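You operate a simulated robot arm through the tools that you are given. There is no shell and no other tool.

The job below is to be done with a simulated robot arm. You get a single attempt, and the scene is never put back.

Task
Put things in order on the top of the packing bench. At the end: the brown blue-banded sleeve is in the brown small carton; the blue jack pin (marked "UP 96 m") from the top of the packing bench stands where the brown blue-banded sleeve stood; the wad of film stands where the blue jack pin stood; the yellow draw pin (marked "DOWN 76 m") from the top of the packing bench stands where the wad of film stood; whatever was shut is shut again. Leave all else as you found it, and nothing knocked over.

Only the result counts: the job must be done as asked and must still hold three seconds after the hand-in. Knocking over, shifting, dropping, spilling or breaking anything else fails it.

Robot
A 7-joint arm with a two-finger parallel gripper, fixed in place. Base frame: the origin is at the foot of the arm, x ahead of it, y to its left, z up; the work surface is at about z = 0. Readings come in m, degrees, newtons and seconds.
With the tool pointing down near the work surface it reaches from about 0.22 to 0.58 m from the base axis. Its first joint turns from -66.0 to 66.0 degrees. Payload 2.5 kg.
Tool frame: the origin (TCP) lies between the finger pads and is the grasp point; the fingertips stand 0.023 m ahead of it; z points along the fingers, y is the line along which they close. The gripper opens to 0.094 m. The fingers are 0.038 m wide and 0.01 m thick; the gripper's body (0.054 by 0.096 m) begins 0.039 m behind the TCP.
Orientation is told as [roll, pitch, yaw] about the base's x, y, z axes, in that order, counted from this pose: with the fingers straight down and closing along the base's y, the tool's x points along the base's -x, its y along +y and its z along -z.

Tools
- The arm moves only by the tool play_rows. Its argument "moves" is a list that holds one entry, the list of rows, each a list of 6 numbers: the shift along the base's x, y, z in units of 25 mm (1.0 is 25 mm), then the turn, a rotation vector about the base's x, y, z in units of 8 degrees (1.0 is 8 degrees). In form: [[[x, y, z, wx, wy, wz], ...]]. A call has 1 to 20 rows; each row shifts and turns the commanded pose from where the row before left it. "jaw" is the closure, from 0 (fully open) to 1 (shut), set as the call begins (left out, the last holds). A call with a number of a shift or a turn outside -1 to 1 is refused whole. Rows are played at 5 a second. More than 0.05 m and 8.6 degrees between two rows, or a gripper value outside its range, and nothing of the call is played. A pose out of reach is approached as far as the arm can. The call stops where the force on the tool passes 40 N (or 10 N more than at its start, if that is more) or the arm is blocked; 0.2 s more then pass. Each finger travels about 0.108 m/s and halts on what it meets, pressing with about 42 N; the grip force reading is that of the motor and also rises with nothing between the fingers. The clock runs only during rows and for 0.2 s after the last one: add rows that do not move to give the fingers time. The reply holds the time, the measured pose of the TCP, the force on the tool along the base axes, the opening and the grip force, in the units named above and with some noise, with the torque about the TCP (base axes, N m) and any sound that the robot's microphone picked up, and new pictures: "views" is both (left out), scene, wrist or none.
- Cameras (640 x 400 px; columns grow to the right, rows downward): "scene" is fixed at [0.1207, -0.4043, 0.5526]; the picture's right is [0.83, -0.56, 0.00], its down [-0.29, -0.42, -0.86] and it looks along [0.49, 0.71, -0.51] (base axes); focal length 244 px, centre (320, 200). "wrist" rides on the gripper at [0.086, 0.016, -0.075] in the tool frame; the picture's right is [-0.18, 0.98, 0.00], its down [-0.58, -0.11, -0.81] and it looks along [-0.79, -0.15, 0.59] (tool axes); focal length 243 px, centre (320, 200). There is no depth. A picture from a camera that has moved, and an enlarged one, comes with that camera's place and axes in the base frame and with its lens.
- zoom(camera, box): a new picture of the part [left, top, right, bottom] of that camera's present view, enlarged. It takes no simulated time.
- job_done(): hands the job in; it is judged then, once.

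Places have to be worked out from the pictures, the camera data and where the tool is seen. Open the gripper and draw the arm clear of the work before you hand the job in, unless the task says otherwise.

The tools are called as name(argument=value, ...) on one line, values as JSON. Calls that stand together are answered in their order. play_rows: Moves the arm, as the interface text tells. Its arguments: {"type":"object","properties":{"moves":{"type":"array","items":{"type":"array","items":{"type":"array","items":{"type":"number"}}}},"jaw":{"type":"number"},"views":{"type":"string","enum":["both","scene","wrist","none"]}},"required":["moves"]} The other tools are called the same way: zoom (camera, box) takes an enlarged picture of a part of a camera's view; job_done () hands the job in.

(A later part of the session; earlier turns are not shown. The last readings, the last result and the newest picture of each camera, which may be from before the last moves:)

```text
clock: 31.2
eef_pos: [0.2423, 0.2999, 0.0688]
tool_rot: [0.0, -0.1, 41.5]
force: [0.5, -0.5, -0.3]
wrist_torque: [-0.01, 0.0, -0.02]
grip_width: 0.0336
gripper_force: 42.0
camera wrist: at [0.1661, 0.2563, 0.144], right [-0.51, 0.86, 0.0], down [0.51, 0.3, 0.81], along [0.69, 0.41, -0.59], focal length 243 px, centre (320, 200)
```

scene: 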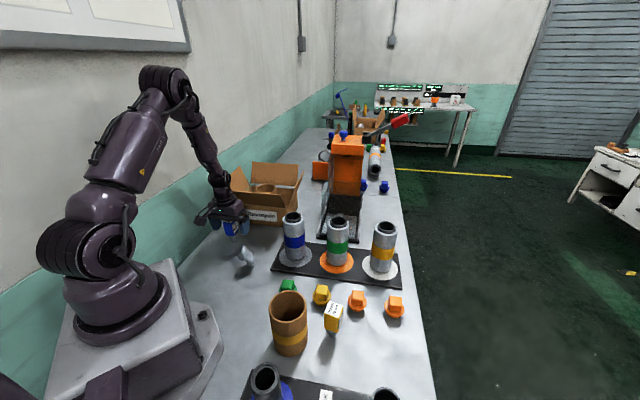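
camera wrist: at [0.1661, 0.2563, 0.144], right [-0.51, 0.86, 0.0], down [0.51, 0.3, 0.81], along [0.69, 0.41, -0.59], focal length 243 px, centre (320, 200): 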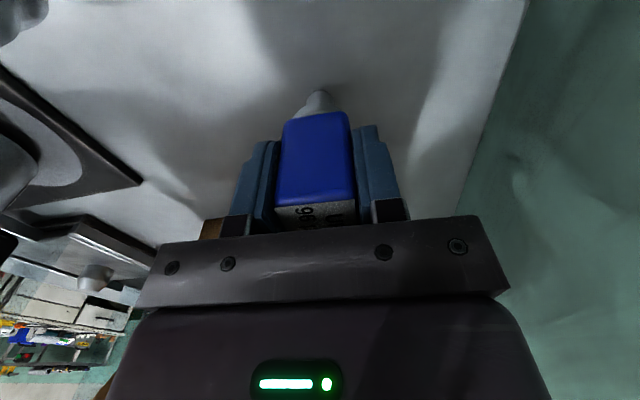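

The pin is held (0.0336 m wide, 42 N). Lifting it straight up.

play_rows(moves=[[[0, 0, 0.4, 0, 0, 0], [0, 0, 0.8, 0, 0, 0], [0, 0, 1, 0, 0, 0], [0, 0, 1, 0, 0, 0], [0, 0, 1, 0, 0, 0], [0, 0, 1, 0, 0, 0], [0, 0, 1, 0, 0, 0], [0, 0, 1, 0, 0, 0], [0, 0, 1, 0, 0, 0], [0, 0, 0.8, 0, 0, 0], [0, 0, 0, 0, 0, 0]]])

```text
clock: 33.6
eef_pos: [0.2419, 0.2974, 0.2937]
tool_rot: [0.0, 0.0, 41.6]
force: [0.0, -0.2, -0.7]
wrist_torque: [-0.02, -0.01, 0.01]
grip_width: 0.0336
gripper_force: 42.5
camera wrist: at [0.1658, 0.2538, 0.3697], right [-0.51, 0.86, 0.0], down [0.51, 0.3, 0.81], along [0.69, 0.41, -0.59], focal length 243 px, centre (320, 200)
```

scene: 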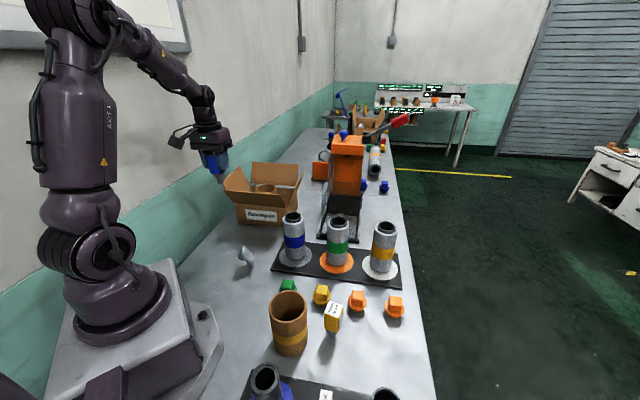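
wrist: 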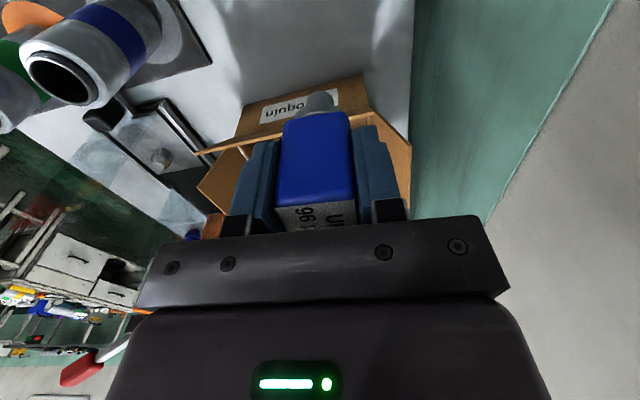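

Held upright and clear. I'll carry it toward the vacated sleeve spot (0.370, -0.237), turning gradually to yaw -45°.

play_rows(moves=[[[0.12, -0.5, 0, 0, 0, -0.3], [0.232, -0.97, 0, 0, 0, -0.5], [0.232, -0.97, 0, 0, 0, -0.5], [0.232, -0.97, 0, 0, 0, -0.5], [0.232, -0.97, 0, 0, 0, -0.5], [0.232, -0.97, 0, 0, 0, -0.5], [0.232, -0.97, 0, 0, 0, -0.5], [0.232, -0.97, 0, 0, 0, -0.5], [0.232, -0.97, 0, 0, 0, -0.5], [0.232, -0.97, 0, 0, 0, -0.5], [0.232, -0.97, 0, 0, 0, -0.5], [0.232, -0.97, 0, 0, 0, -0.5], [0.232, -0.97, 0, 0, 0, -0.5], [0.232, -0.97, 0, 0, 0, -0.5], [0.232, -0.97, 0, 0, 0, -0.5], [0.232, -0.97, 0, 0, 0, -0.5], [0.232, -0.97, 0, 0, 0, -0.5], [0.232, -0.97, 0, 0, 0, -0.5], [0.12, -0.5, 0, 0, 0, -0.5], [0, 0, 0, 0, 0, 0]]])

```text
clock: 37.8
eef_pos: [0.3496, -0.1373, 0.2927]
tool_rot: [-0.1, 0.1, -32.9]
force: [-0.3, -0.9, -0.9]
wrist_torque: [-0.04, 0.0, -0.01]
grip_width: 0.0336
gripper_force: 41.5
camera wrist: at [0.2834, -0.0746, 0.3691], right [0.69, 0.73, 0.0], down [0.43, -0.41, 0.81], along [0.58, -0.56, -0.59], focal length 243 px, centre (320, 200)
```

scene: 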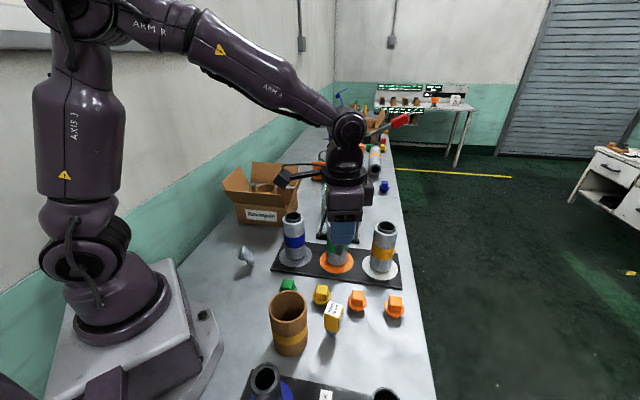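
wrist: 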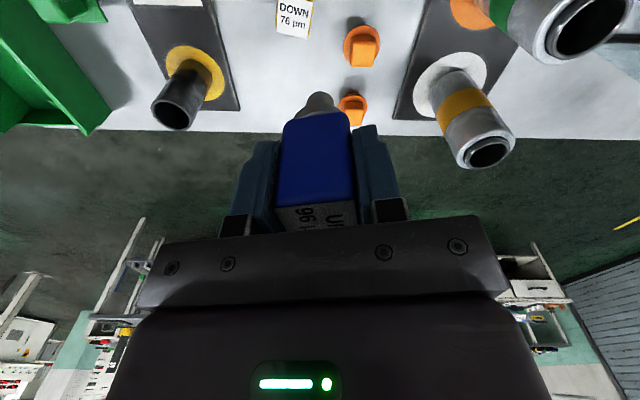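

Approaching the bare spot; I'll finish the horizontal move at height before lowering.

play_rows(moves=[[[0.162, -0.85, 0, 0, 0, -0.23], [0.162, -0.85, 0, 0, 0, -0.23], [0.162, -0.85, 0, 0, 0, -0.23], [0.162, -0.85, 0, 0, 0, -0.23], [0.162, -0.57, 0, 0, 0, -0.23], [0, 0, 0, 0, 0, 0], [0, 0, 0, 0, 0, 0]]])

```text
clock: 39.4
eef_pos: [0.3688, -0.2363, 0.2938]
tool_rot: [0.1, -0.1, -42.1]
force: [-0.6, 0.2, -1.1]
wrist_torque: [0.04, 0.0, -0.03]
grip_width: 0.0336
gripper_force: 41.9
camera wrist: at [0.3134, -0.164, 0.3695], right [0.8, 0.61, 0.0], down [0.36, -0.47, 0.81], along [0.49, -0.64, -0.59], focal length 243 px, centre (320, 200)
```

scene: 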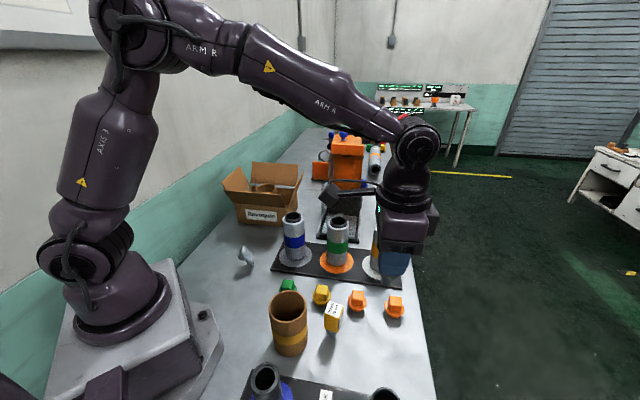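
wrist: 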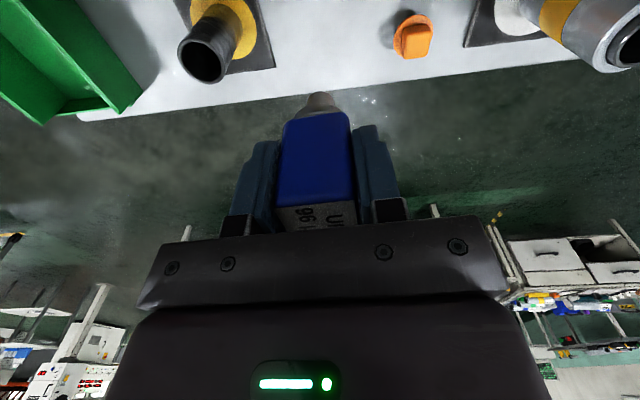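

Above the spot. I'll lower to about 2.5 cm above the bench and re-check.

play_rows(moves=[[[0, 0, -0.6, 0, 0, 0], [0, 0, -0.9, 0, 0, 0], [0, 0, -0.9, 0, 0, 0], [0, 0, -0.9, 0, 0, 0], [0, 0, -0.9, 0, 0, 0], [0, 0, -0.9, 0, 0, 0], [0, 0, -0.9, 0, 0, 0], [0, 0, -0.9, 0, 0, 0], [0, 0, -0.7, 0, 0, 0], [0, 0, -0.4, 0, 0, 0], [0, 0, 0, 0, 0, 0]]])

```text
clock: 41.8
eef_pos: [0.3688, -0.2361, 0.0936]
tool_rot: [0.0, 0.0, -42.1]
force: [0.5, -0.4, -0.6]
wrist_torque: [0.0, 0.01, 0.03]
grip_width: 0.0335
gripper_force: 42.0
camera wrist: at [0.3134, -0.1645, 0.1694], right [0.8, 0.61, 0.0], down [0.36, -0.47, 0.81], along [0.49, -0.64, -0.59], focal length 243 px, centre (320, 200)
```

scene: 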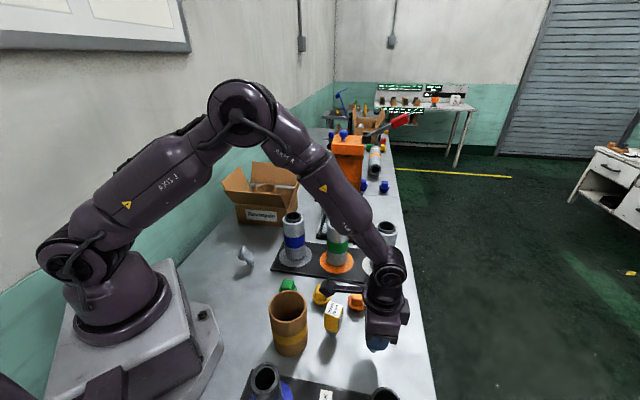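
wrist: 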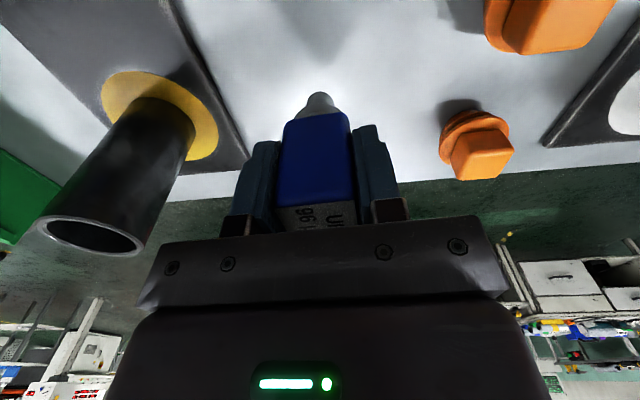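

Position is within 1-2 mm of the sleeve's old centre; I'll make that small correction and come down slowly.

play_rows(moves=[[[0.04, -0.04, -0.4, 0, 0, 0], [0, 0, -0.3, 0, 0, 0], [0, 0, -0.15, 0, 0, 0], [0, 0, 0, 0, 0, 0]]], views="none")

```text
clock: 42.8
eef_pos: [0.3706, -0.2374, 0.0726]
tool_rot: [0.0, 0.0, -42.0]
force: [-0.4, 0.3, -0.2]
wrist_torque: [0.0, -0.03, 0.01]
grip_width: 0.0336
gripper_force: 41.9
```

Still free at z=0.0726; a few more millimetres to the bench.

play_rows(moves=[[[0, 0, -0.08, 0, 0, 0], [0, 0, -0.06, 0, 0, 0], [0, 0, 0, 0, 0, 0]]], views="none")

```text
clock: 43.6
eef_pos: [0.3691, -0.2372, 0.0689]
tool_rot: [0.0, 0.0, -42.0]
force: [-0.1, 0.2, -1.4]
wrist_torque: [0.02, 0.04, 0.01]
grip_width: 0.0336
gripper_force: 41.6
```

play_rows(moves=[[[0, 0, -0.04, 0, 0, 0], [0, 0, 0, 0, 0, 0]]], views="none")

```text
clock: 44.2
eef_pos: [0.3687, -0.2383, 0.0674]
tool_rot: [0.0, 0.0, -42.1]
force: [-1.2, 1.1, 3.7]
wrist_torque: [0.08, 0.09, 0.02]
grip_width: 0.0334
gripper_force: 42.1
```

Contact is felt (about 4 N). I'll open the jaw moderately and check that the pin stands.

play_rows(moves=[[[0, 0, 0, 0, 0, 0], [0, 0, 0, 0, 0, 0], [0, 0, 0, 0, 0, 0]]], jaw=0.4)

```text
clock: 45.0
eef_pos: [0.3688, -0.2372, 0.0683]
tool_rot: [0.0, 0.0, -42.0]
force: [-0.7, -0.4, -0.3]
wrist_torque: [0.0, 0.0, 0.0]
grip_width: 0.0564
gripper_force: 0.1
camera wrist: at [0.3143, -0.166, 0.1436], right [0.8, 0.61, 0.0], down [0.36, -0.47, 0.81], along [0.49, -0.64, -0.59], focal length 243 px, centre (320, 200)
```

scene: 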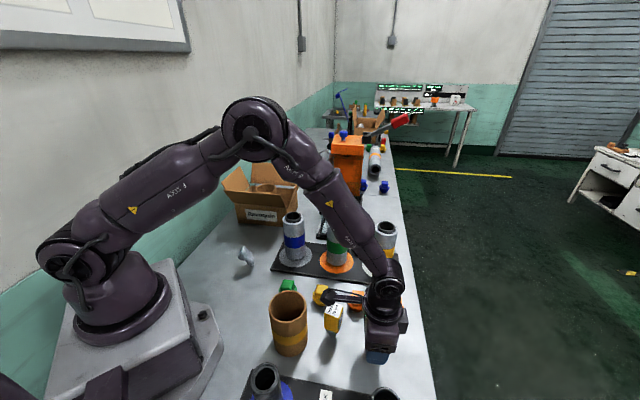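
wrist: 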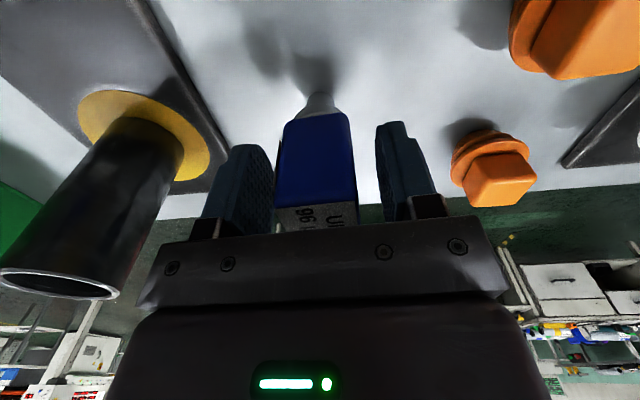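

The blue pin stands on its own between the open fingers. Rising straight up.

play_rows(moves=[[[0, 0, 0.3, 0, 0, 0], [0, 0, 0.5, 0, 0, 0], [0, 0, 0.8, 0, 0, 0], [0, 0, 1, 0, 0, 0], [0, 0, 1, 0, 0, 0], [0, 0, 1, 0, 0, 0], [0, 0, 1, 0, 0, 0], [0, 0, 1, 0, 0, 0], [0, 0, 1, 0, 0, 0], [0, 0, 0, 0, 0, 0]]])

```text
clock: 47.2
eef_pos: [0.3699, -0.2354, 0.2586]
tool_rot: [0.0, 0.1, -41.9]
force: [-0.4, -0.5, -0.3]
wrist_torque: [-0.01, 0.02, -0.01]
grip_width: 0.0565
gripper_force: 0.0
camera wrist: at [0.3145, -0.1635, 0.3345], right [0.79, 0.61, 0.0], down [0.36, -0.47, 0.81], along [0.49, -0.64, -0.59], focal length 243 px, centre (320, 200)
```

scene: 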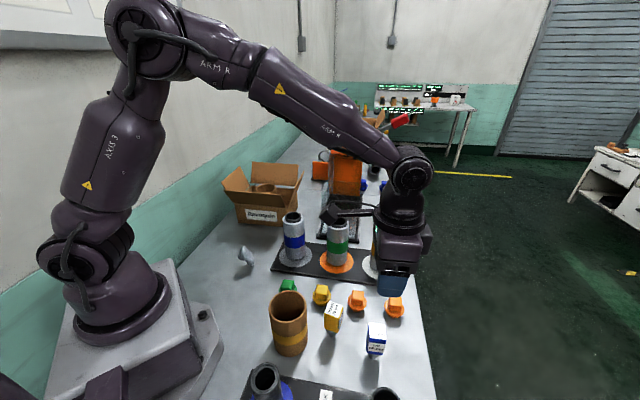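
wrist: 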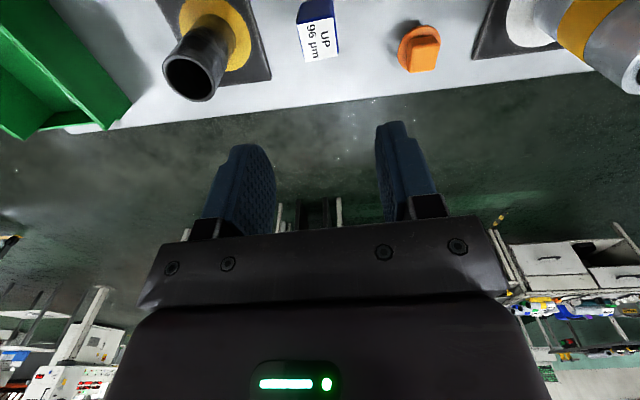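

zoom(camera="scene", box=[310, 290, 430, 380])

zoom(camera="scene", box=[210, 200, 290, 280])

```text
4.44 times, centred on (370, 335) of scene
camera zoom: at [0.1207, -0.4043, 0.5526], right [0.83, -0.56, 0.0], down [-0.29, -0.42, -0.86], along [0.49, 0.71, -0.51], focal length 1084 px, centre (98, -400)
```

zoom: 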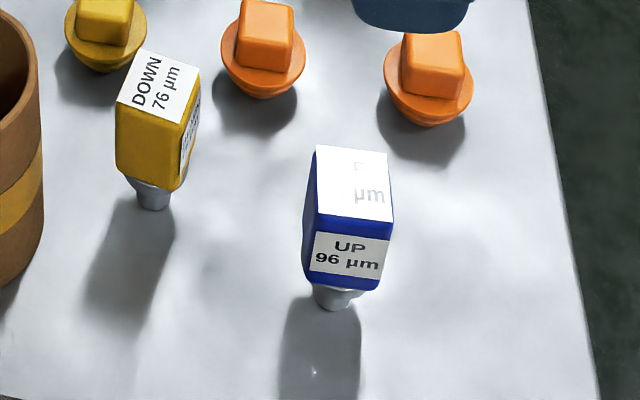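

```text
5.00 times, centred on (250, 240) of scene
camera zoom: at [0.1207, -0.4043, 0.5526], right [0.83, -0.56, 0.0], down [-0.29, -0.42, -0.86], along [0.49, 0.71, -0.51], focal length 1219 px, centre (670, 0)
```

zoom: 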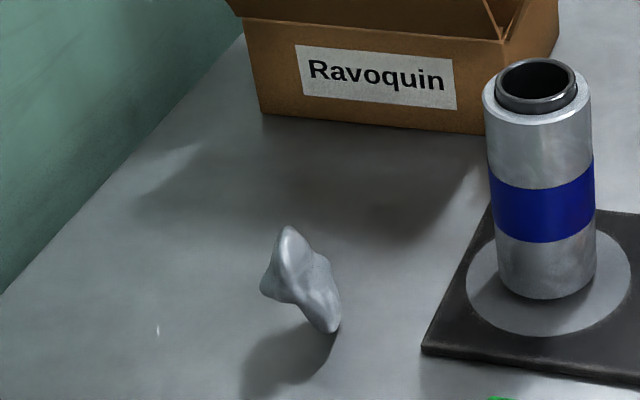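

The blue pin stands at the old sleeve spot. Next I'll go high over to the wad of film to study its shape from above.

play_rows(moves=[[[-0.15, 0.5, 0, 0, 0, 0.4], [-0.31, 0.98, 0, 0, 0, 0.56], [-0.31, 0.98, 0, 0, 0, 0.56], [-0.31, 0.98, 0, 0, 0, 0.56], [-0.31, 0.98, 0, 0, 0, 0.56], [-0.31, 0.98, 0, 0, 0, 0.56], [-0.31, 0.98, 0, 0, 0, 0.56], [-0.31, 0.98, 0, 0, 0, 0.56], [-0.31, 0.98, 0, 0, 0, 0.56], [-0.31, 0.98, 0, 0, 0, 0.56], [-0.31, 0.98, 0, 0, 0, 0.56], [-0.31, 0.98, 0, 0, 0, 0.56], [-0.31, 0.98, 0, 0, 0, 0.56], [-0.31, 0.98, 0, 0, 0, 0.56], [-0.31, 0.98, 0, 0, 0, 0.56], [-0.31, 0.98, 0, 0, 0, 0.56], [-0.25, 0.6, 0, 0, 0, 0.4], [0, 0, 0, 0, 0, 0]]], jaw=0)

```text
clock: 51.0
eef_pos: [0.2421, 0.1569, 0.2584]
tool_rot: [-0.1, 0.0, 31.7]
force: [-0.4, 0.6, 0.2]
wrist_torque: [0.0, 0.03, -0.03]
grip_width: 0.0937
gripper_force: 0.1
camera wrist: at [0.1585, 0.1275, 0.3338], right [-0.36, 0.93, 0.0], down [0.55, 0.21, 0.81], along [0.75, 0.29, -0.59], focal length 243 px, centre (320, 200)
```

scene: 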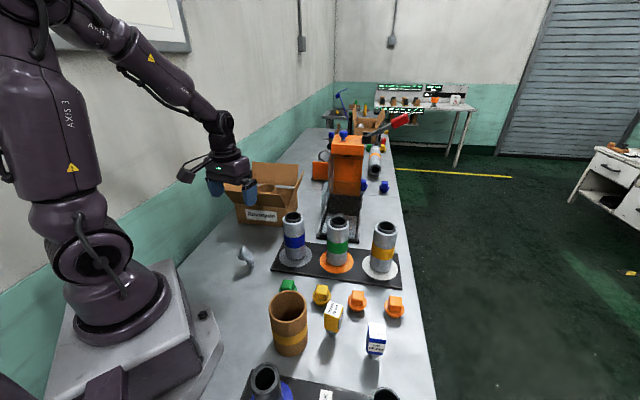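
wrist: 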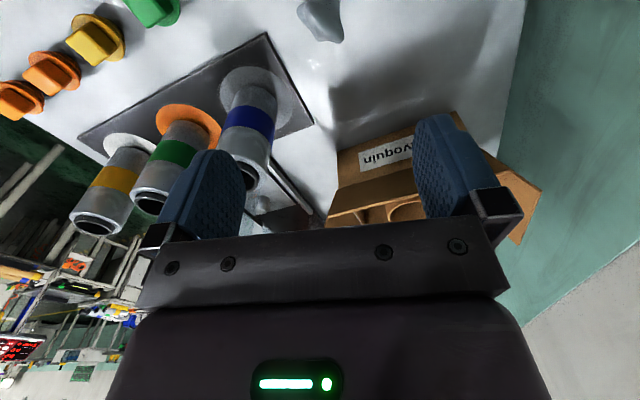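

The wad is at the top edge of the wrist view; I'll lower to z≈0.17, still well above it, to see it better.

play_rows(moves=[[[-0.3, -0.15, -0.8, 0, 0, 0], [-0.3, -0.15, -0.9, 0, 0, 0], [0, 0, -0.9, 0, 0, 0], [0, 0, -0.8, 0, 0, 0], [0, 0, 0, 0, 0, 0]]])

zoom(camera="wrist", box=[240, 0, 400, 120])

```text
clock: 52.2
eef_pos: [0.2277, 0.15, 0.1717]
tool_rot: [0.0, 0.0, 31.6]
force: [0.4, -0.2, -0.8]
wrist_torque: [0.02, 0.0, -0.04]
grip_width: 0.0941
gripper_force: 0.0
camera wrist: at [0.1432, 0.1192, 0.2478], right [-0.36, 0.93, 0.0], down [0.55, 0.21, 0.81], along [0.75, 0.29, -0.59], focal length 243 px, centre (320, 200)
```

scene: 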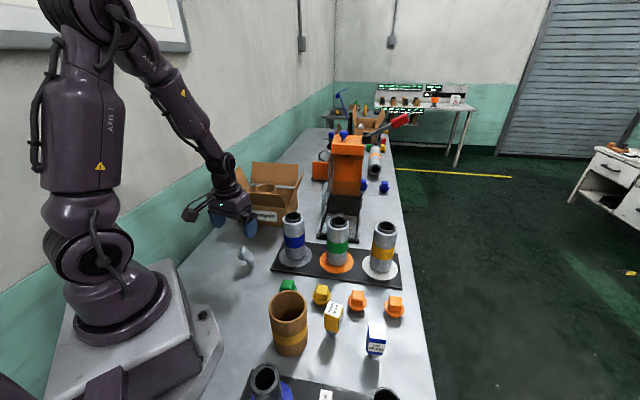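
wrist: 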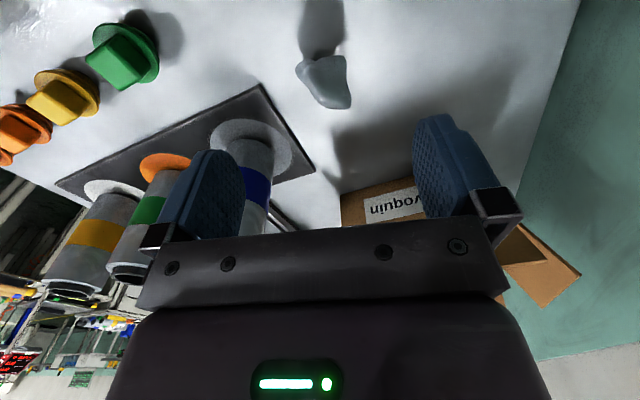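

```text
3.33 times, centred on (320, 60) of wrist
camera zoom: at [0.1432, 0.1192, 0.2478], right [-0.36, 0.93, 0.0], down [0.55, 0.21, 0.81], along [0.75, 0.29, -0.59], focal length 809 px, centre (320, 667)
```

zoom: 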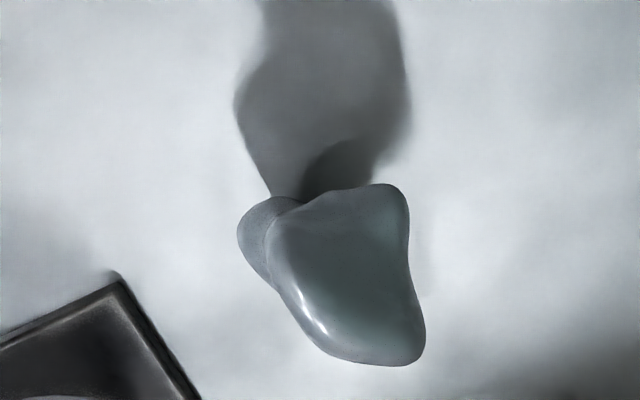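

The wad is a lumpy, roughly 4.5 cm wide blob standing on a narrow foot near (0.2525, 0.153), its top near (0.237, 0.158, 0.086). I'll back away toward the base and go lower to see its foot and flanks from the side.

play_rows(moves=[[[-0.38, -0.32, -0.4, 0, 0, 0], [-0.38, -0.32, -0.8, 0, 0, 0], [-0.38, -0.32, -0.9, 0, 0, 0], [-0.38, -0.32, -0.9, 0, 0, 0], [0, 0, -0.4, 0, 0, 0], [0, 0, 0, 0, 0, 0]]])

zoom(camera="wrist", box=[240, 40, 440, 210])

```text
clock: 53.6
eef_pos: [0.1902, 0.1177, 0.0877]
tool_rot: [0.0, 0.0, 31.5]
force: [-0.2, -0.1, 0.2]
wrist_torque: [-0.01, -0.01, 0.01]
grip_width: 0.094
gripper_force: 0.1
camera wrist: at [0.1066, 0.0879, 0.1632], right [-0.36, 0.93, 0.0], down [0.55, 0.21, 0.81], along [0.75, 0.29, -0.59], focal length 243 px, centre (320, 200)
```

scene: 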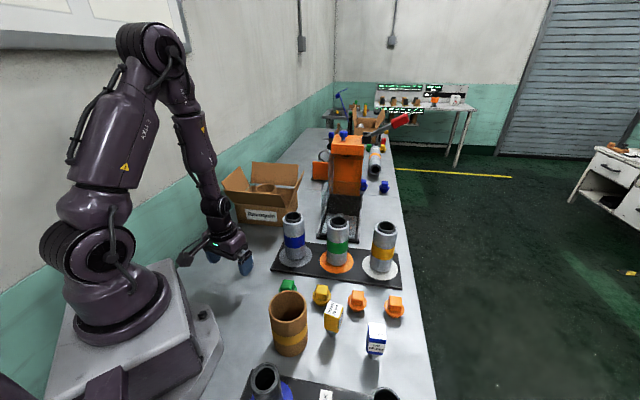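
wrist: 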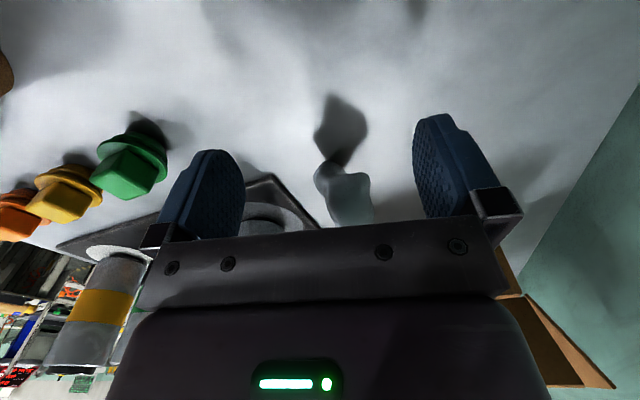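

```text
2.35 times, centred on (340, 125) of wrist
camera zoom: at [0.1066, 0.0879, 0.1632], right [-0.36, 0.93, 0.0], down [0.55, 0.21, 0.81], along [0.75, 0.29, -0.59], focal length 571 px, centre (273, 376)
```

zoom: 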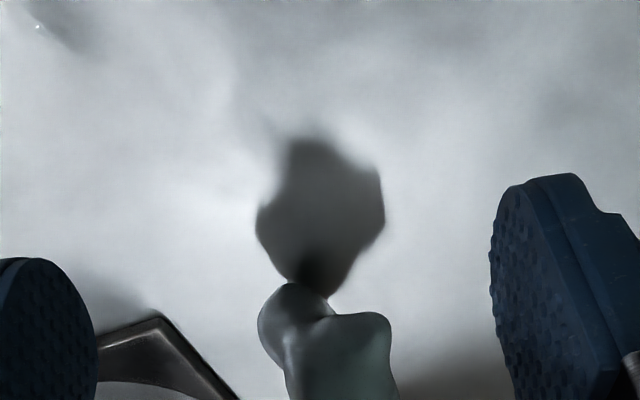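

The foot contact is confirmed near (0.2533, 0.1535), with the body leaning back toward about (0.24, 0.16). I'll rise, move over the wad at a yaw of 31.5° (parallel to its flat flank) and check the alignment from just above.

play_rows(moves=[[[0, 0, 0.9, 0, 0, 0], [0, 0, 1, 0, 0, 0], [0.7, 0.52, 0, 0, 0, 0], [0.75, 0.56, 0, 0, 0, 0], [0.7, 0.52, 0, 0, 0, 0], [0, 0, 0, 0, 0, 0]]])

zoom(camera="wrist", box=[230, 40, 430, 190])

```text
clock: 55.0
eef_pos: [0.2422, 0.1565, 0.1351]
tool_rot: [0.0, 0.1, 31.5]
force: [-0.6, -0.5, 0.6]
wrist_torque: [0.01, 0.0, 0.03]
grip_width: 0.094
gripper_force: 0.0
camera wrist: at [0.1585, 0.1274, 0.2108], right [-0.36, 0.93, 0.0], down [0.55, 0.21, 0.81], along [0.75, 0.29, -0.59], focal length 243 px, centre (320, 200)
```

scene: 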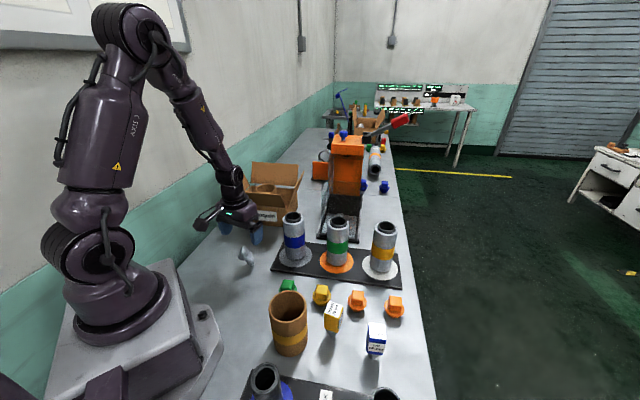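
wrist: 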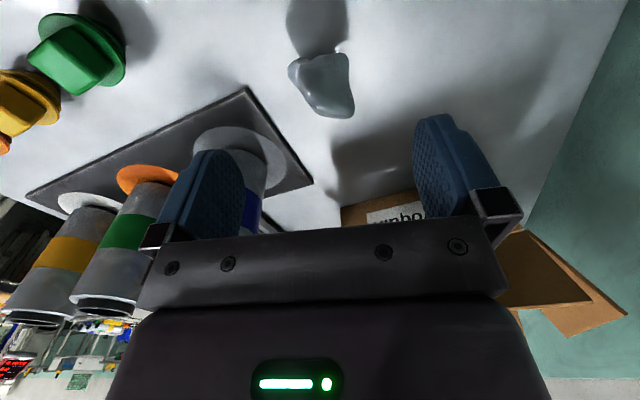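

```text
2.67 times, centred on (330, 115) of wrist
camera zoom: at [0.1585, 0.1274, 0.2108], right [-0.36, 0.93, 0.0], down [0.55, 0.21, 0.81], along [0.75, 0.29, -0.59], focal length 647 px, centre (293, 427)
```

zoom: 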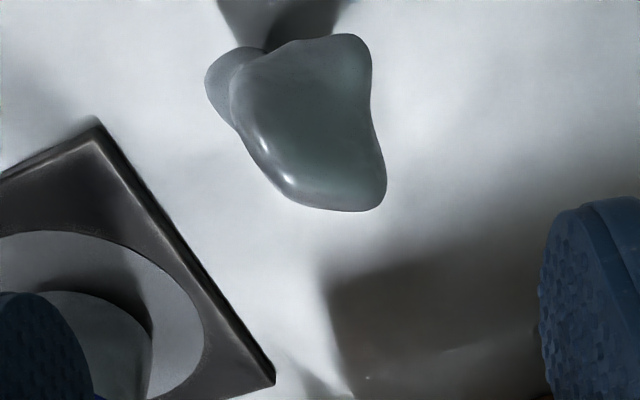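

At this yaw the left flank slopes, so a pinch would tilt the wad; turning to about yaw 60° should put the steep flank against one finger and the side lobe at mid-height against the other. I'll rotate in place above it and look again.

play_rows(moves=[[[0, 0, 0, 0, 0, 0.89], [0, 0, 0, 0, 0, 0.89], [0, 0, 0, 0, 0, 0.89], [0, 0, 0, 0, 0, 0.89], [0, 0, 0, 0, 0, 0]]])

zoom(camera="wrist", box=[230, 40, 430, 190])

```text
clock: 56.2
eef_pos: [0.2443, 0.1571, 0.1358]
tool_rot: [0.0, 0.0, 60.1]
force: [-0.4, 0.8, -0.3]
wrist_torque: [0.0, -0.03, -0.02]
grip_width: 0.0938
gripper_force: 0.0
camera wrist: at [0.1842, 0.0926, 0.2113], right [-0.76, 0.65, 0.0], down [0.38, 0.45, 0.81], along [0.52, 0.61, -0.59], focal length 243 px, centre (320, 200)
```

scene: 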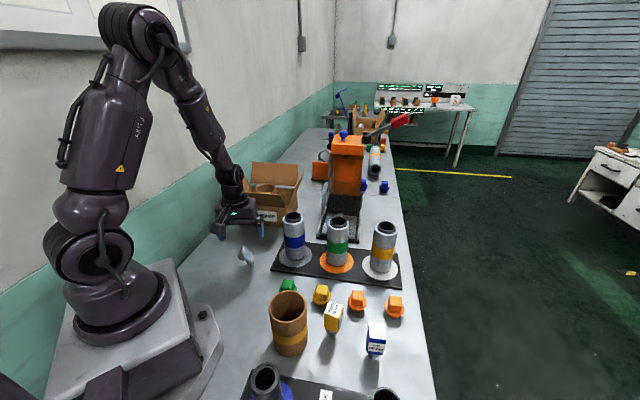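
wrist: 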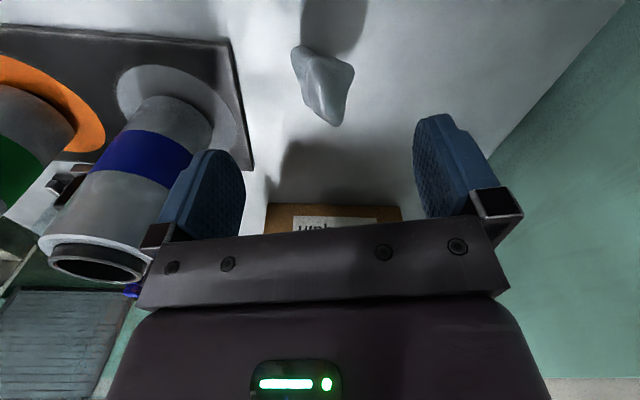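

```text
2.67 times, centred on (330, 115) of wrist
camera zoom: at [0.1842, 0.0926, 0.2113], right [-0.76, 0.65, 0.0], down [0.38, 0.45, 0.81], along [0.52, 0.61, -0.59], focal length 647 px, centre (293, 427)
```

zoom: 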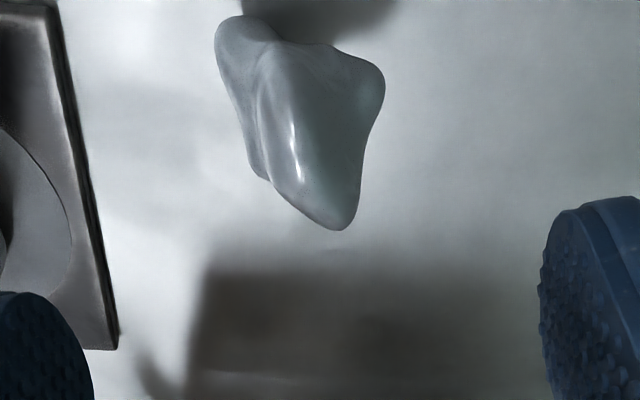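

From this side the left flank is near-vertical up to z≈0.045, and the side lobe opposite is also at z≈0.044, about 4 cm apart, so this yaw suits a level pinch. I'll shift to (0.240, 0.157) and descend to z≈0.055 with the jaw open.

play_rows(moves=[[[-0.17, 0.01, -0.2, 0, 0, 0], [0, 0, -0.6, 0, 0, 0], [0, 0, -0.7, 0, 0, 0], [0, 0, -0.7, 0, 0, 0], [0, 0, -0.6, 0, 0, 0], [0, 0, -0.42, 0, 0, 0], [0, 0, 0, 0, 0, 0]]])

zoom(camera="wrist", box=[200, 70, 460, 240])

zoom(camera="scene", box=[200, 200, 300, 280])

```text
clock: 57.8
eef_pos: [0.2383, 0.1585, 0.0555]
tool_rot: [0.0, 0.0, 60.0]
force: [-0.5, 0.7, -0.5]
wrist_torque: [0.01, 0.0, 0.03]
grip_width: 0.094
gripper_force: 0.1
camera wrist: at [0.1794, 0.0924, 0.1307], right [-0.76, 0.65, 0.0], down [0.38, 0.45, 0.81], along [0.52, 0.61, -0.59], focal length 243 px, centre (320, 200)
```

scene: 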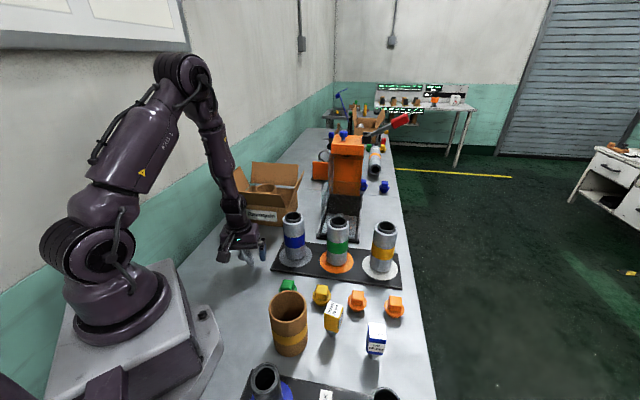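
wrist: 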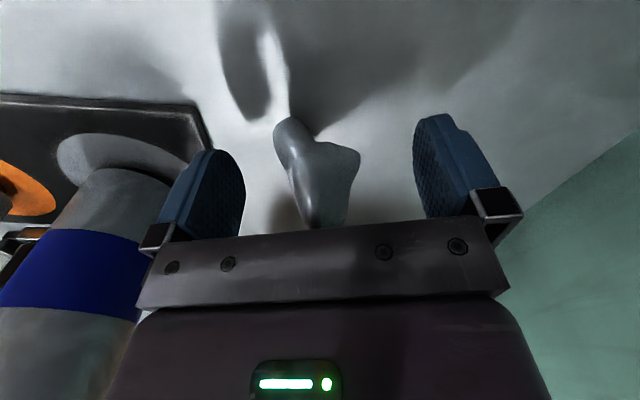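

```text
2.35 times, centred on (330, 155) of wrist
camera zoom: at [0.1794, 0.0924, 0.1307], right [-0.76, 0.65, 0.0], down [0.38, 0.45, 0.81], along [0.52, 0.61, -0.59], focal length 571 px, centre (296, 306)
```

zoom: 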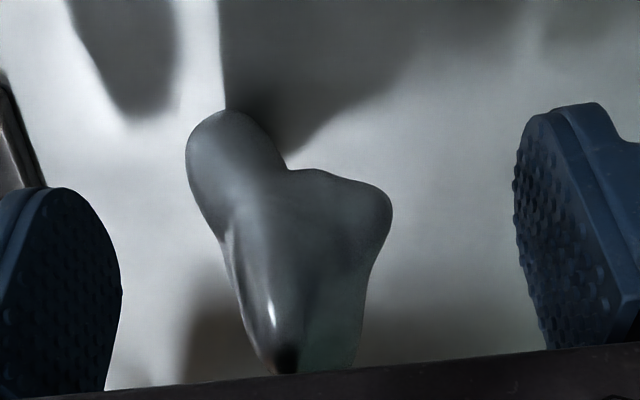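

```text
5.00 times, centred on (250, 240) of scene
camera zoom: at [0.1207, -0.4043, 0.5526], right [0.83, -0.56, 0.0], down [-0.29, -0.42, -0.86], along [0.49, 0.71, -0.51], focal length 1219 px, centre (670, 0)
```

zoom: 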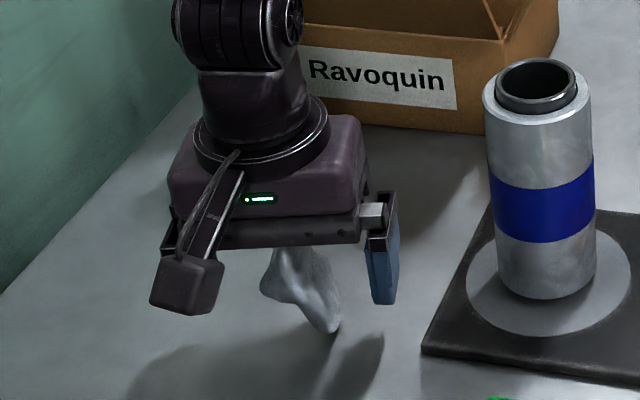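

The wad is centred between the fingers, with about 26 mm of air each side and an expected grip width near 0.041 m. I'll close partly first, to about 0.047 m, and check that nothing moves.

play_rows(moves=[[[0, 0, 0, 0, 0, 0], [0, 0, 0, 0, 0, 0], [0, 0, 0, 0, 0, 0]]], jaw=0.5, views="wrist")

zoom(camera="wrist", box=[200, 70, 460, 240])

```text
clock: 58.6
eef_pos: [0.238, 0.1584, 0.0546]
tool_rot: [0.1, 0.1, 59.9]
force: [0.7, -0.2, -0.3]
wrist_torque: [-0.01, -0.01, 0.03]
grip_width: 0.0471
gripper_force: 0.1
camera wrist: at [0.1794, 0.0924, 0.1309], right [-0.76, 0.65, 0.0], down [0.38, 0.45, 0.81], along [0.52, 0.61, -0.59], focal length 243 px, centre (320, 200)
```

wrist: 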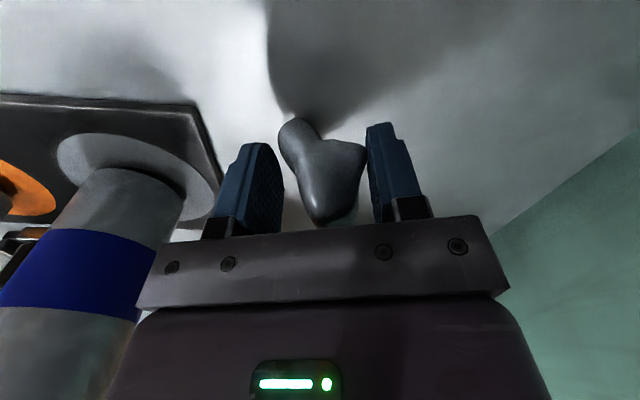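

```text
2.35 times, centred on (330, 155) of wrist
camera zoom: at [0.1794, 0.0924, 0.1309], right [-0.76, 0.65, 0.0], down [0.38, 0.45, 0.81], along [0.52, 0.61, -0.59], focal length 571 px, centre (296, 306)
```

zoom: 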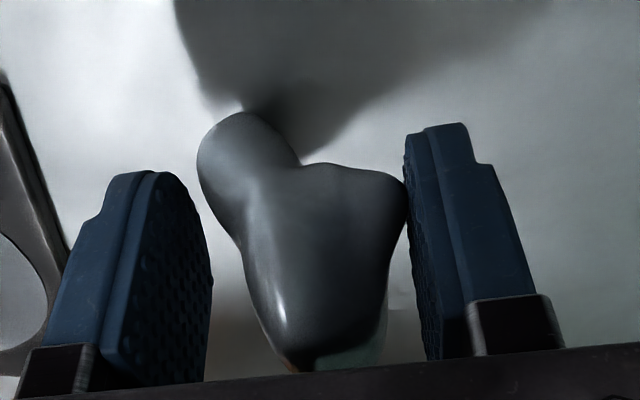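

The wad slid about 3 mm and is now nearly touching both pads, still upright. I'll close slowly further until it is held.

play_rows(moves=[[[0, 0, 0, 0, 0, 0], [0, 0, 0, 0, 0, 0], [0, 0, 0, 0, 0, 0]]], jaw=0.525, views="wrist")

zoom(camera="wrist", box=[200, 70, 460, 240])

```text
clock: 59.4
eef_pos: [0.2386, 0.1587, 0.0549]
tool_rot: [-0.1, 0.0, 60.0]
force: [-0.9, -0.2, -0.9]
wrist_torque: [0.02, 0.02, -0.01]
grip_width: 0.0449
gripper_force: 0.0
camera wrist: at [0.1794, 0.0924, 0.1308], right [-0.76, 0.65, 0.0], down [0.38, 0.45, 0.81], along [0.52, 0.61, -0.59], focal length 243 px, centre (320, 200)
```

wrist: 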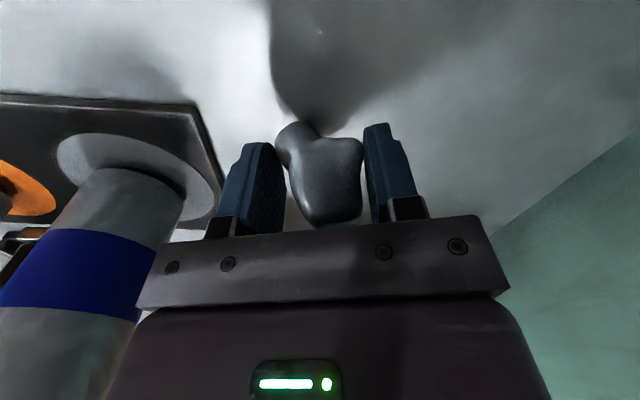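

```text
2.35 times, centred on (330, 155) of wrist
camera zoom: at [0.1794, 0.0924, 0.1308], right [-0.76, 0.65, 0.0], down [0.38, 0.45, 0.81], along [0.52, 0.61, -0.59], focal length 571 px, centre (296, 306)
```

zoom: 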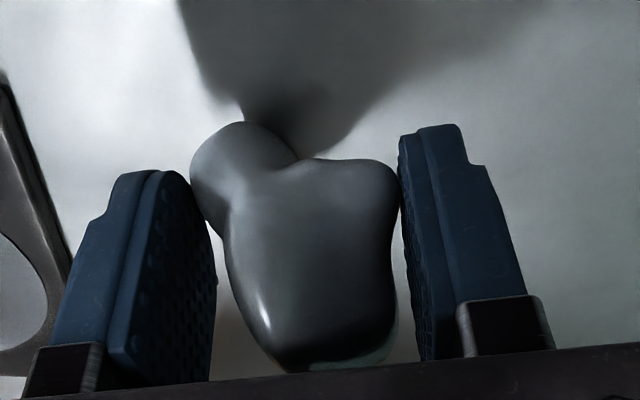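

The wad is turning slightly about the vertical as the pads settle on it, but stays upright. I'll continue closing in small steps.

play_rows(moves=[[[0, 0, 0, 0, 0, 0], [0, 0, 0, 0, 0, 0], [0, 0, 0, 0, 0, 0]]], jaw=0.545, views="wrist")

zoom(camera="wrist", box=[200, 70, 460, 240])

zoom(camera="scene", box=[200, 200, 300, 280])

```text
clock: 60.2
eef_pos: [0.2376, 0.158, 0.0553]
tool_rot: [0.0, 0.0, 60.0]
force: [-0.2, 0.2, 0.1]
wrist_torque: [0.01, 0.0, 0.01]
grip_width: 0.0429
gripper_force: 0.0
camera wrist: at [0.1794, 0.0924, 0.1308], right [-0.76, 0.65, 0.0], down [0.38, 0.45, 0.81], along [0.52, 0.61, -0.59], focal length 243 px, centre (320, 200)
```

wrist: 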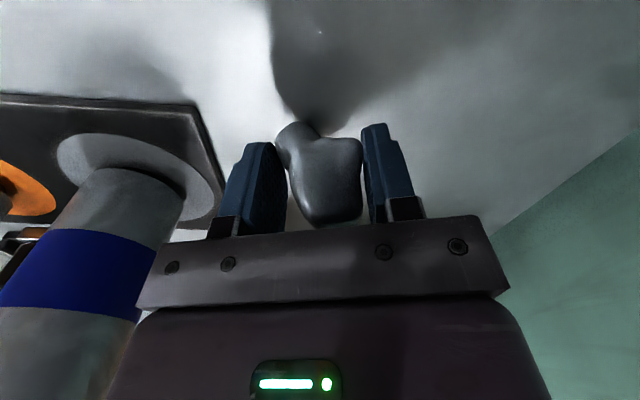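

```text
2.35 times, centred on (330, 155) of wrist
camera zoom: at [0.1794, 0.0924, 0.1308], right [-0.76, 0.65, 0.0], down [0.38, 0.45, 0.81], along [0.52, 0.61, -0.59], focal length 571 px, centre (296, 306)
```

zoom: 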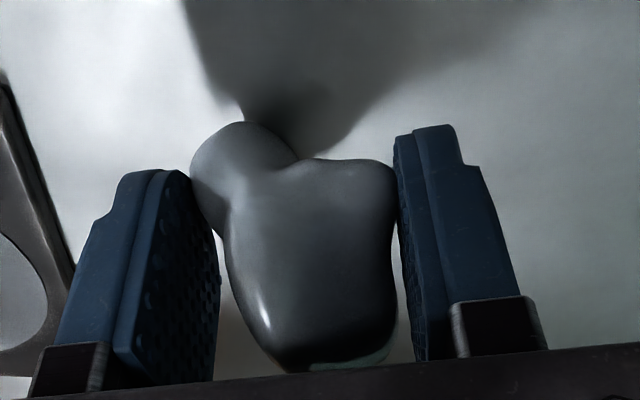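

```text
5.00 times, centred on (250, 240) of scene
camera zoom: at [0.1207, -0.4043, 0.5526], right [0.83, -0.56, 0.0], down [-0.29, -0.42, -0.86], along [0.49, 0.71, -0.51], focal length 1219 px, centre (670, 0)
```

zoom: 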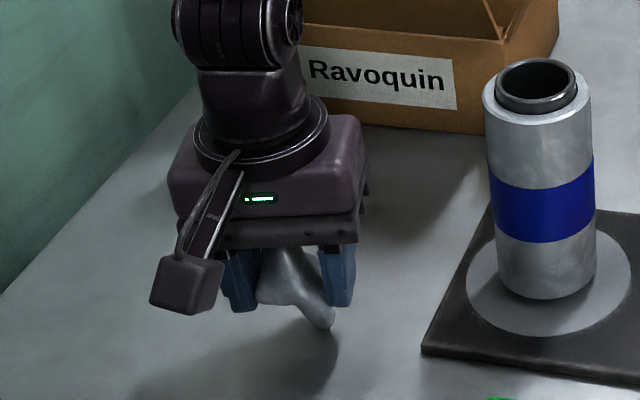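

play_rows(moves=[[[0, 0, 0, 0, 0, 0], [0, 0, 0, 0, 0, 0], [0, 0, 0, 0, 0, 0]]], jaw=0.57, views="wrist")

zoom(camera="wrist", box=[200, 70, 460, 240])

```text
clock: 61.0
eef_pos: [0.2381, 0.1579, 0.055]
tool_rot: [0.0, 0.0, 60.0]
force: [0.0, 0.6, 1.4]
wrist_torque: [-0.01, 0.02, 0.01]
grip_width: 0.0403
gripper_force: 0.1
camera wrist: at [0.1794, 0.0924, 0.1308], right [-0.76, 0.65, 0.0], down [0.38, 0.45, 0.81], along [0.52, 0.61, -0.59], focal length 243 px, centre (320, 200)
```

wrist: 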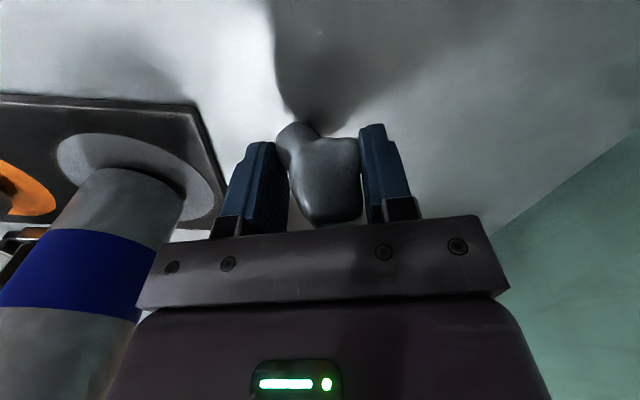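

```text
2.35 times, centred on (330, 155) of wrist
camera zoom: at [0.1794, 0.0924, 0.1308], right [-0.76, 0.65, 0.0], down [0.38, 0.45, 0.81], along [0.52, 0.61, -0.59], focal length 571 px, centre (296, 306)
```

zoom: 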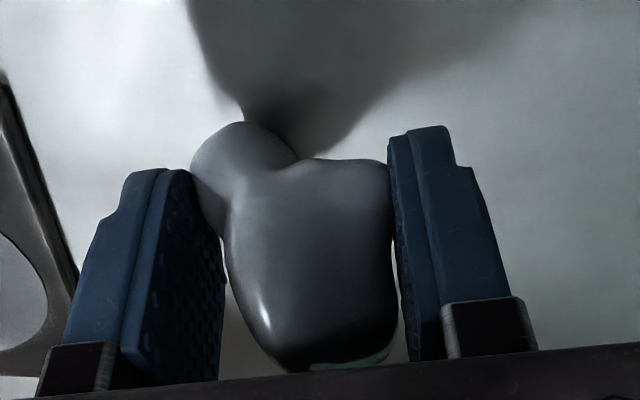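

play_rows(moves=[[[0, 0, 0, 0, 0, 0], [0, 0, 0, 0, 0, 0], [0, 0, 0, 0, 0, 0]]], jaw=0.6, views="wrist")

zoom(camera="wrist", box=[200, 70, 460, 240])

```text
clock: 61.8
eef_pos: [0.2371, 0.1575, 0.0551]
tool_rot: [-0.1, 0.0, 60.0]
force: [0.3, -0.8, 0.4]
wrist_torque: [0.02, 0.01, -0.02]
grip_width: 0.0389
gripper_force: 42.1
camera wrist: at [0.1794, 0.0924, 0.1308], right [-0.76, 0.65, 0.0], down [0.38, 0.45, 0.81], along [0.52, 0.61, -0.59], focal length 243 px, centre (320, 200)
```

wrist: 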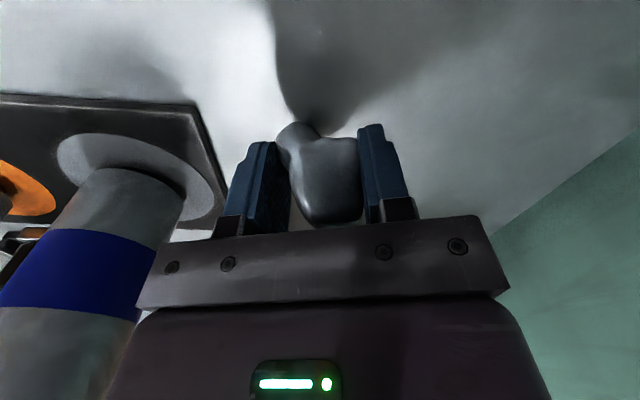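

```text
2.35 times, centred on (330, 155) of wrist
camera zoom: at [0.1794, 0.0924, 0.1308], right [-0.76, 0.65, 0.0], down [0.38, 0.45, 0.81], along [0.52, 0.61, -0.59], focal length 571 px, centre (296, 306)
```

zoom: 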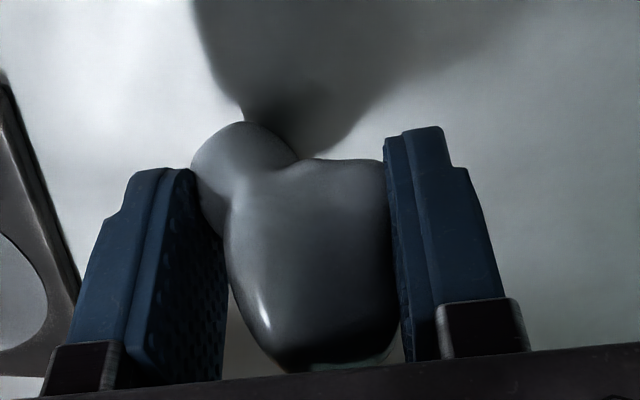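

The wad is now held firmly (0.0389 m, 42 N). I'll lift slowly a little and check it comes up without slipping.

play_rows(moves=[[[0, 0, 0.2, 0, 0, 0], [0, 0, 0.4, 0, 0, 0], [0, 0, 0.6, 0, 0, 0], [0, 0, 0.8, 0, 0, 0], [0, 0, 0, 0, 0, 0]]])

zoom(camera="scene", box=[200, 190, 300, 270])

zoom(camera="wrist", box=[200, 70, 460, 240])

```text
clock: 63.0
eef_pos: [0.2393, 0.1589, 0.1061]
tool_rot: [0.0, 0.0, 60.0]
force: [0.1, 0.6, -0.7]
wrist_torque: [-0.02, -0.03, -0.01]
grip_width: 0.0387
gripper_force: 41.8
camera wrist: at [0.1802, 0.0933, 0.181], right [-0.76, 0.65, 0.0], down [0.39, 0.45, 0.81], along [0.52, 0.61, -0.59], focal length 243 px, centre (320, 200)
```

scene: 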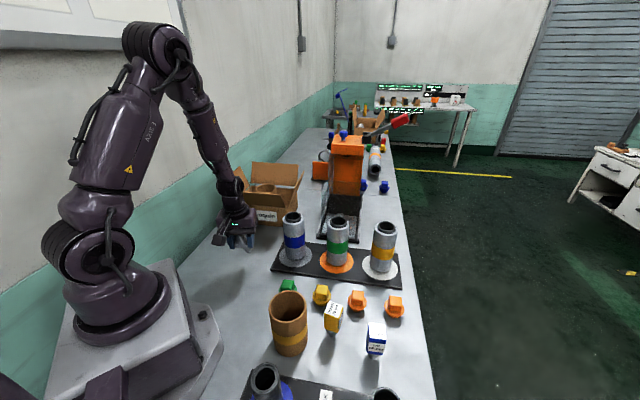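
wrist: 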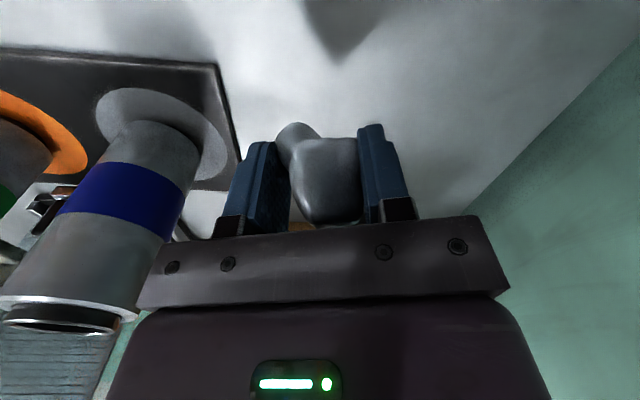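

```text
5.00 times, centred on (250, 230) of scene
camera zoom: at [0.1207, -0.4043, 0.5526], right [0.83, -0.56, 0.0], down [-0.29, -0.42, -0.86], along [0.49, 0.71, -0.51], focal length 1219 px, centre (670, 50)
```

zoom: 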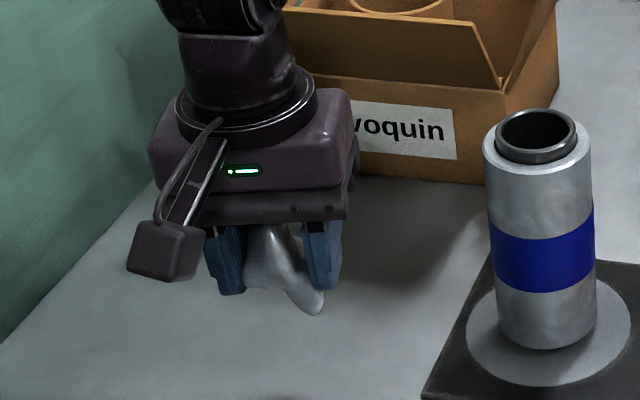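

```text
2.35 times, centred on (330, 155) of wrist
camera zoom: at [0.1802, 0.0933, 0.181], right [-0.76, 0.65, 0.0], down [0.39, 0.45, 0.81], along [0.52, 0.61, -0.59], focal length 571 px, centre (296, 306)
```

zoom: 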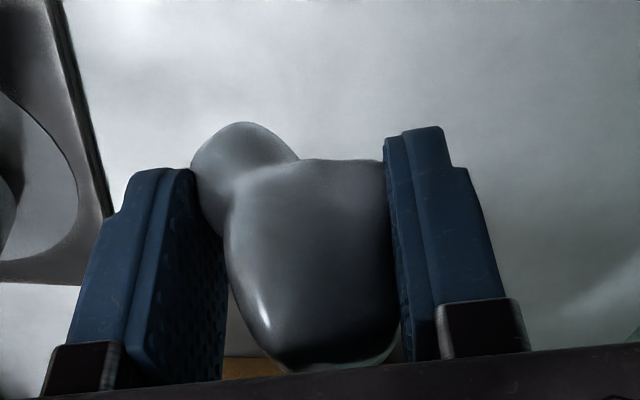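

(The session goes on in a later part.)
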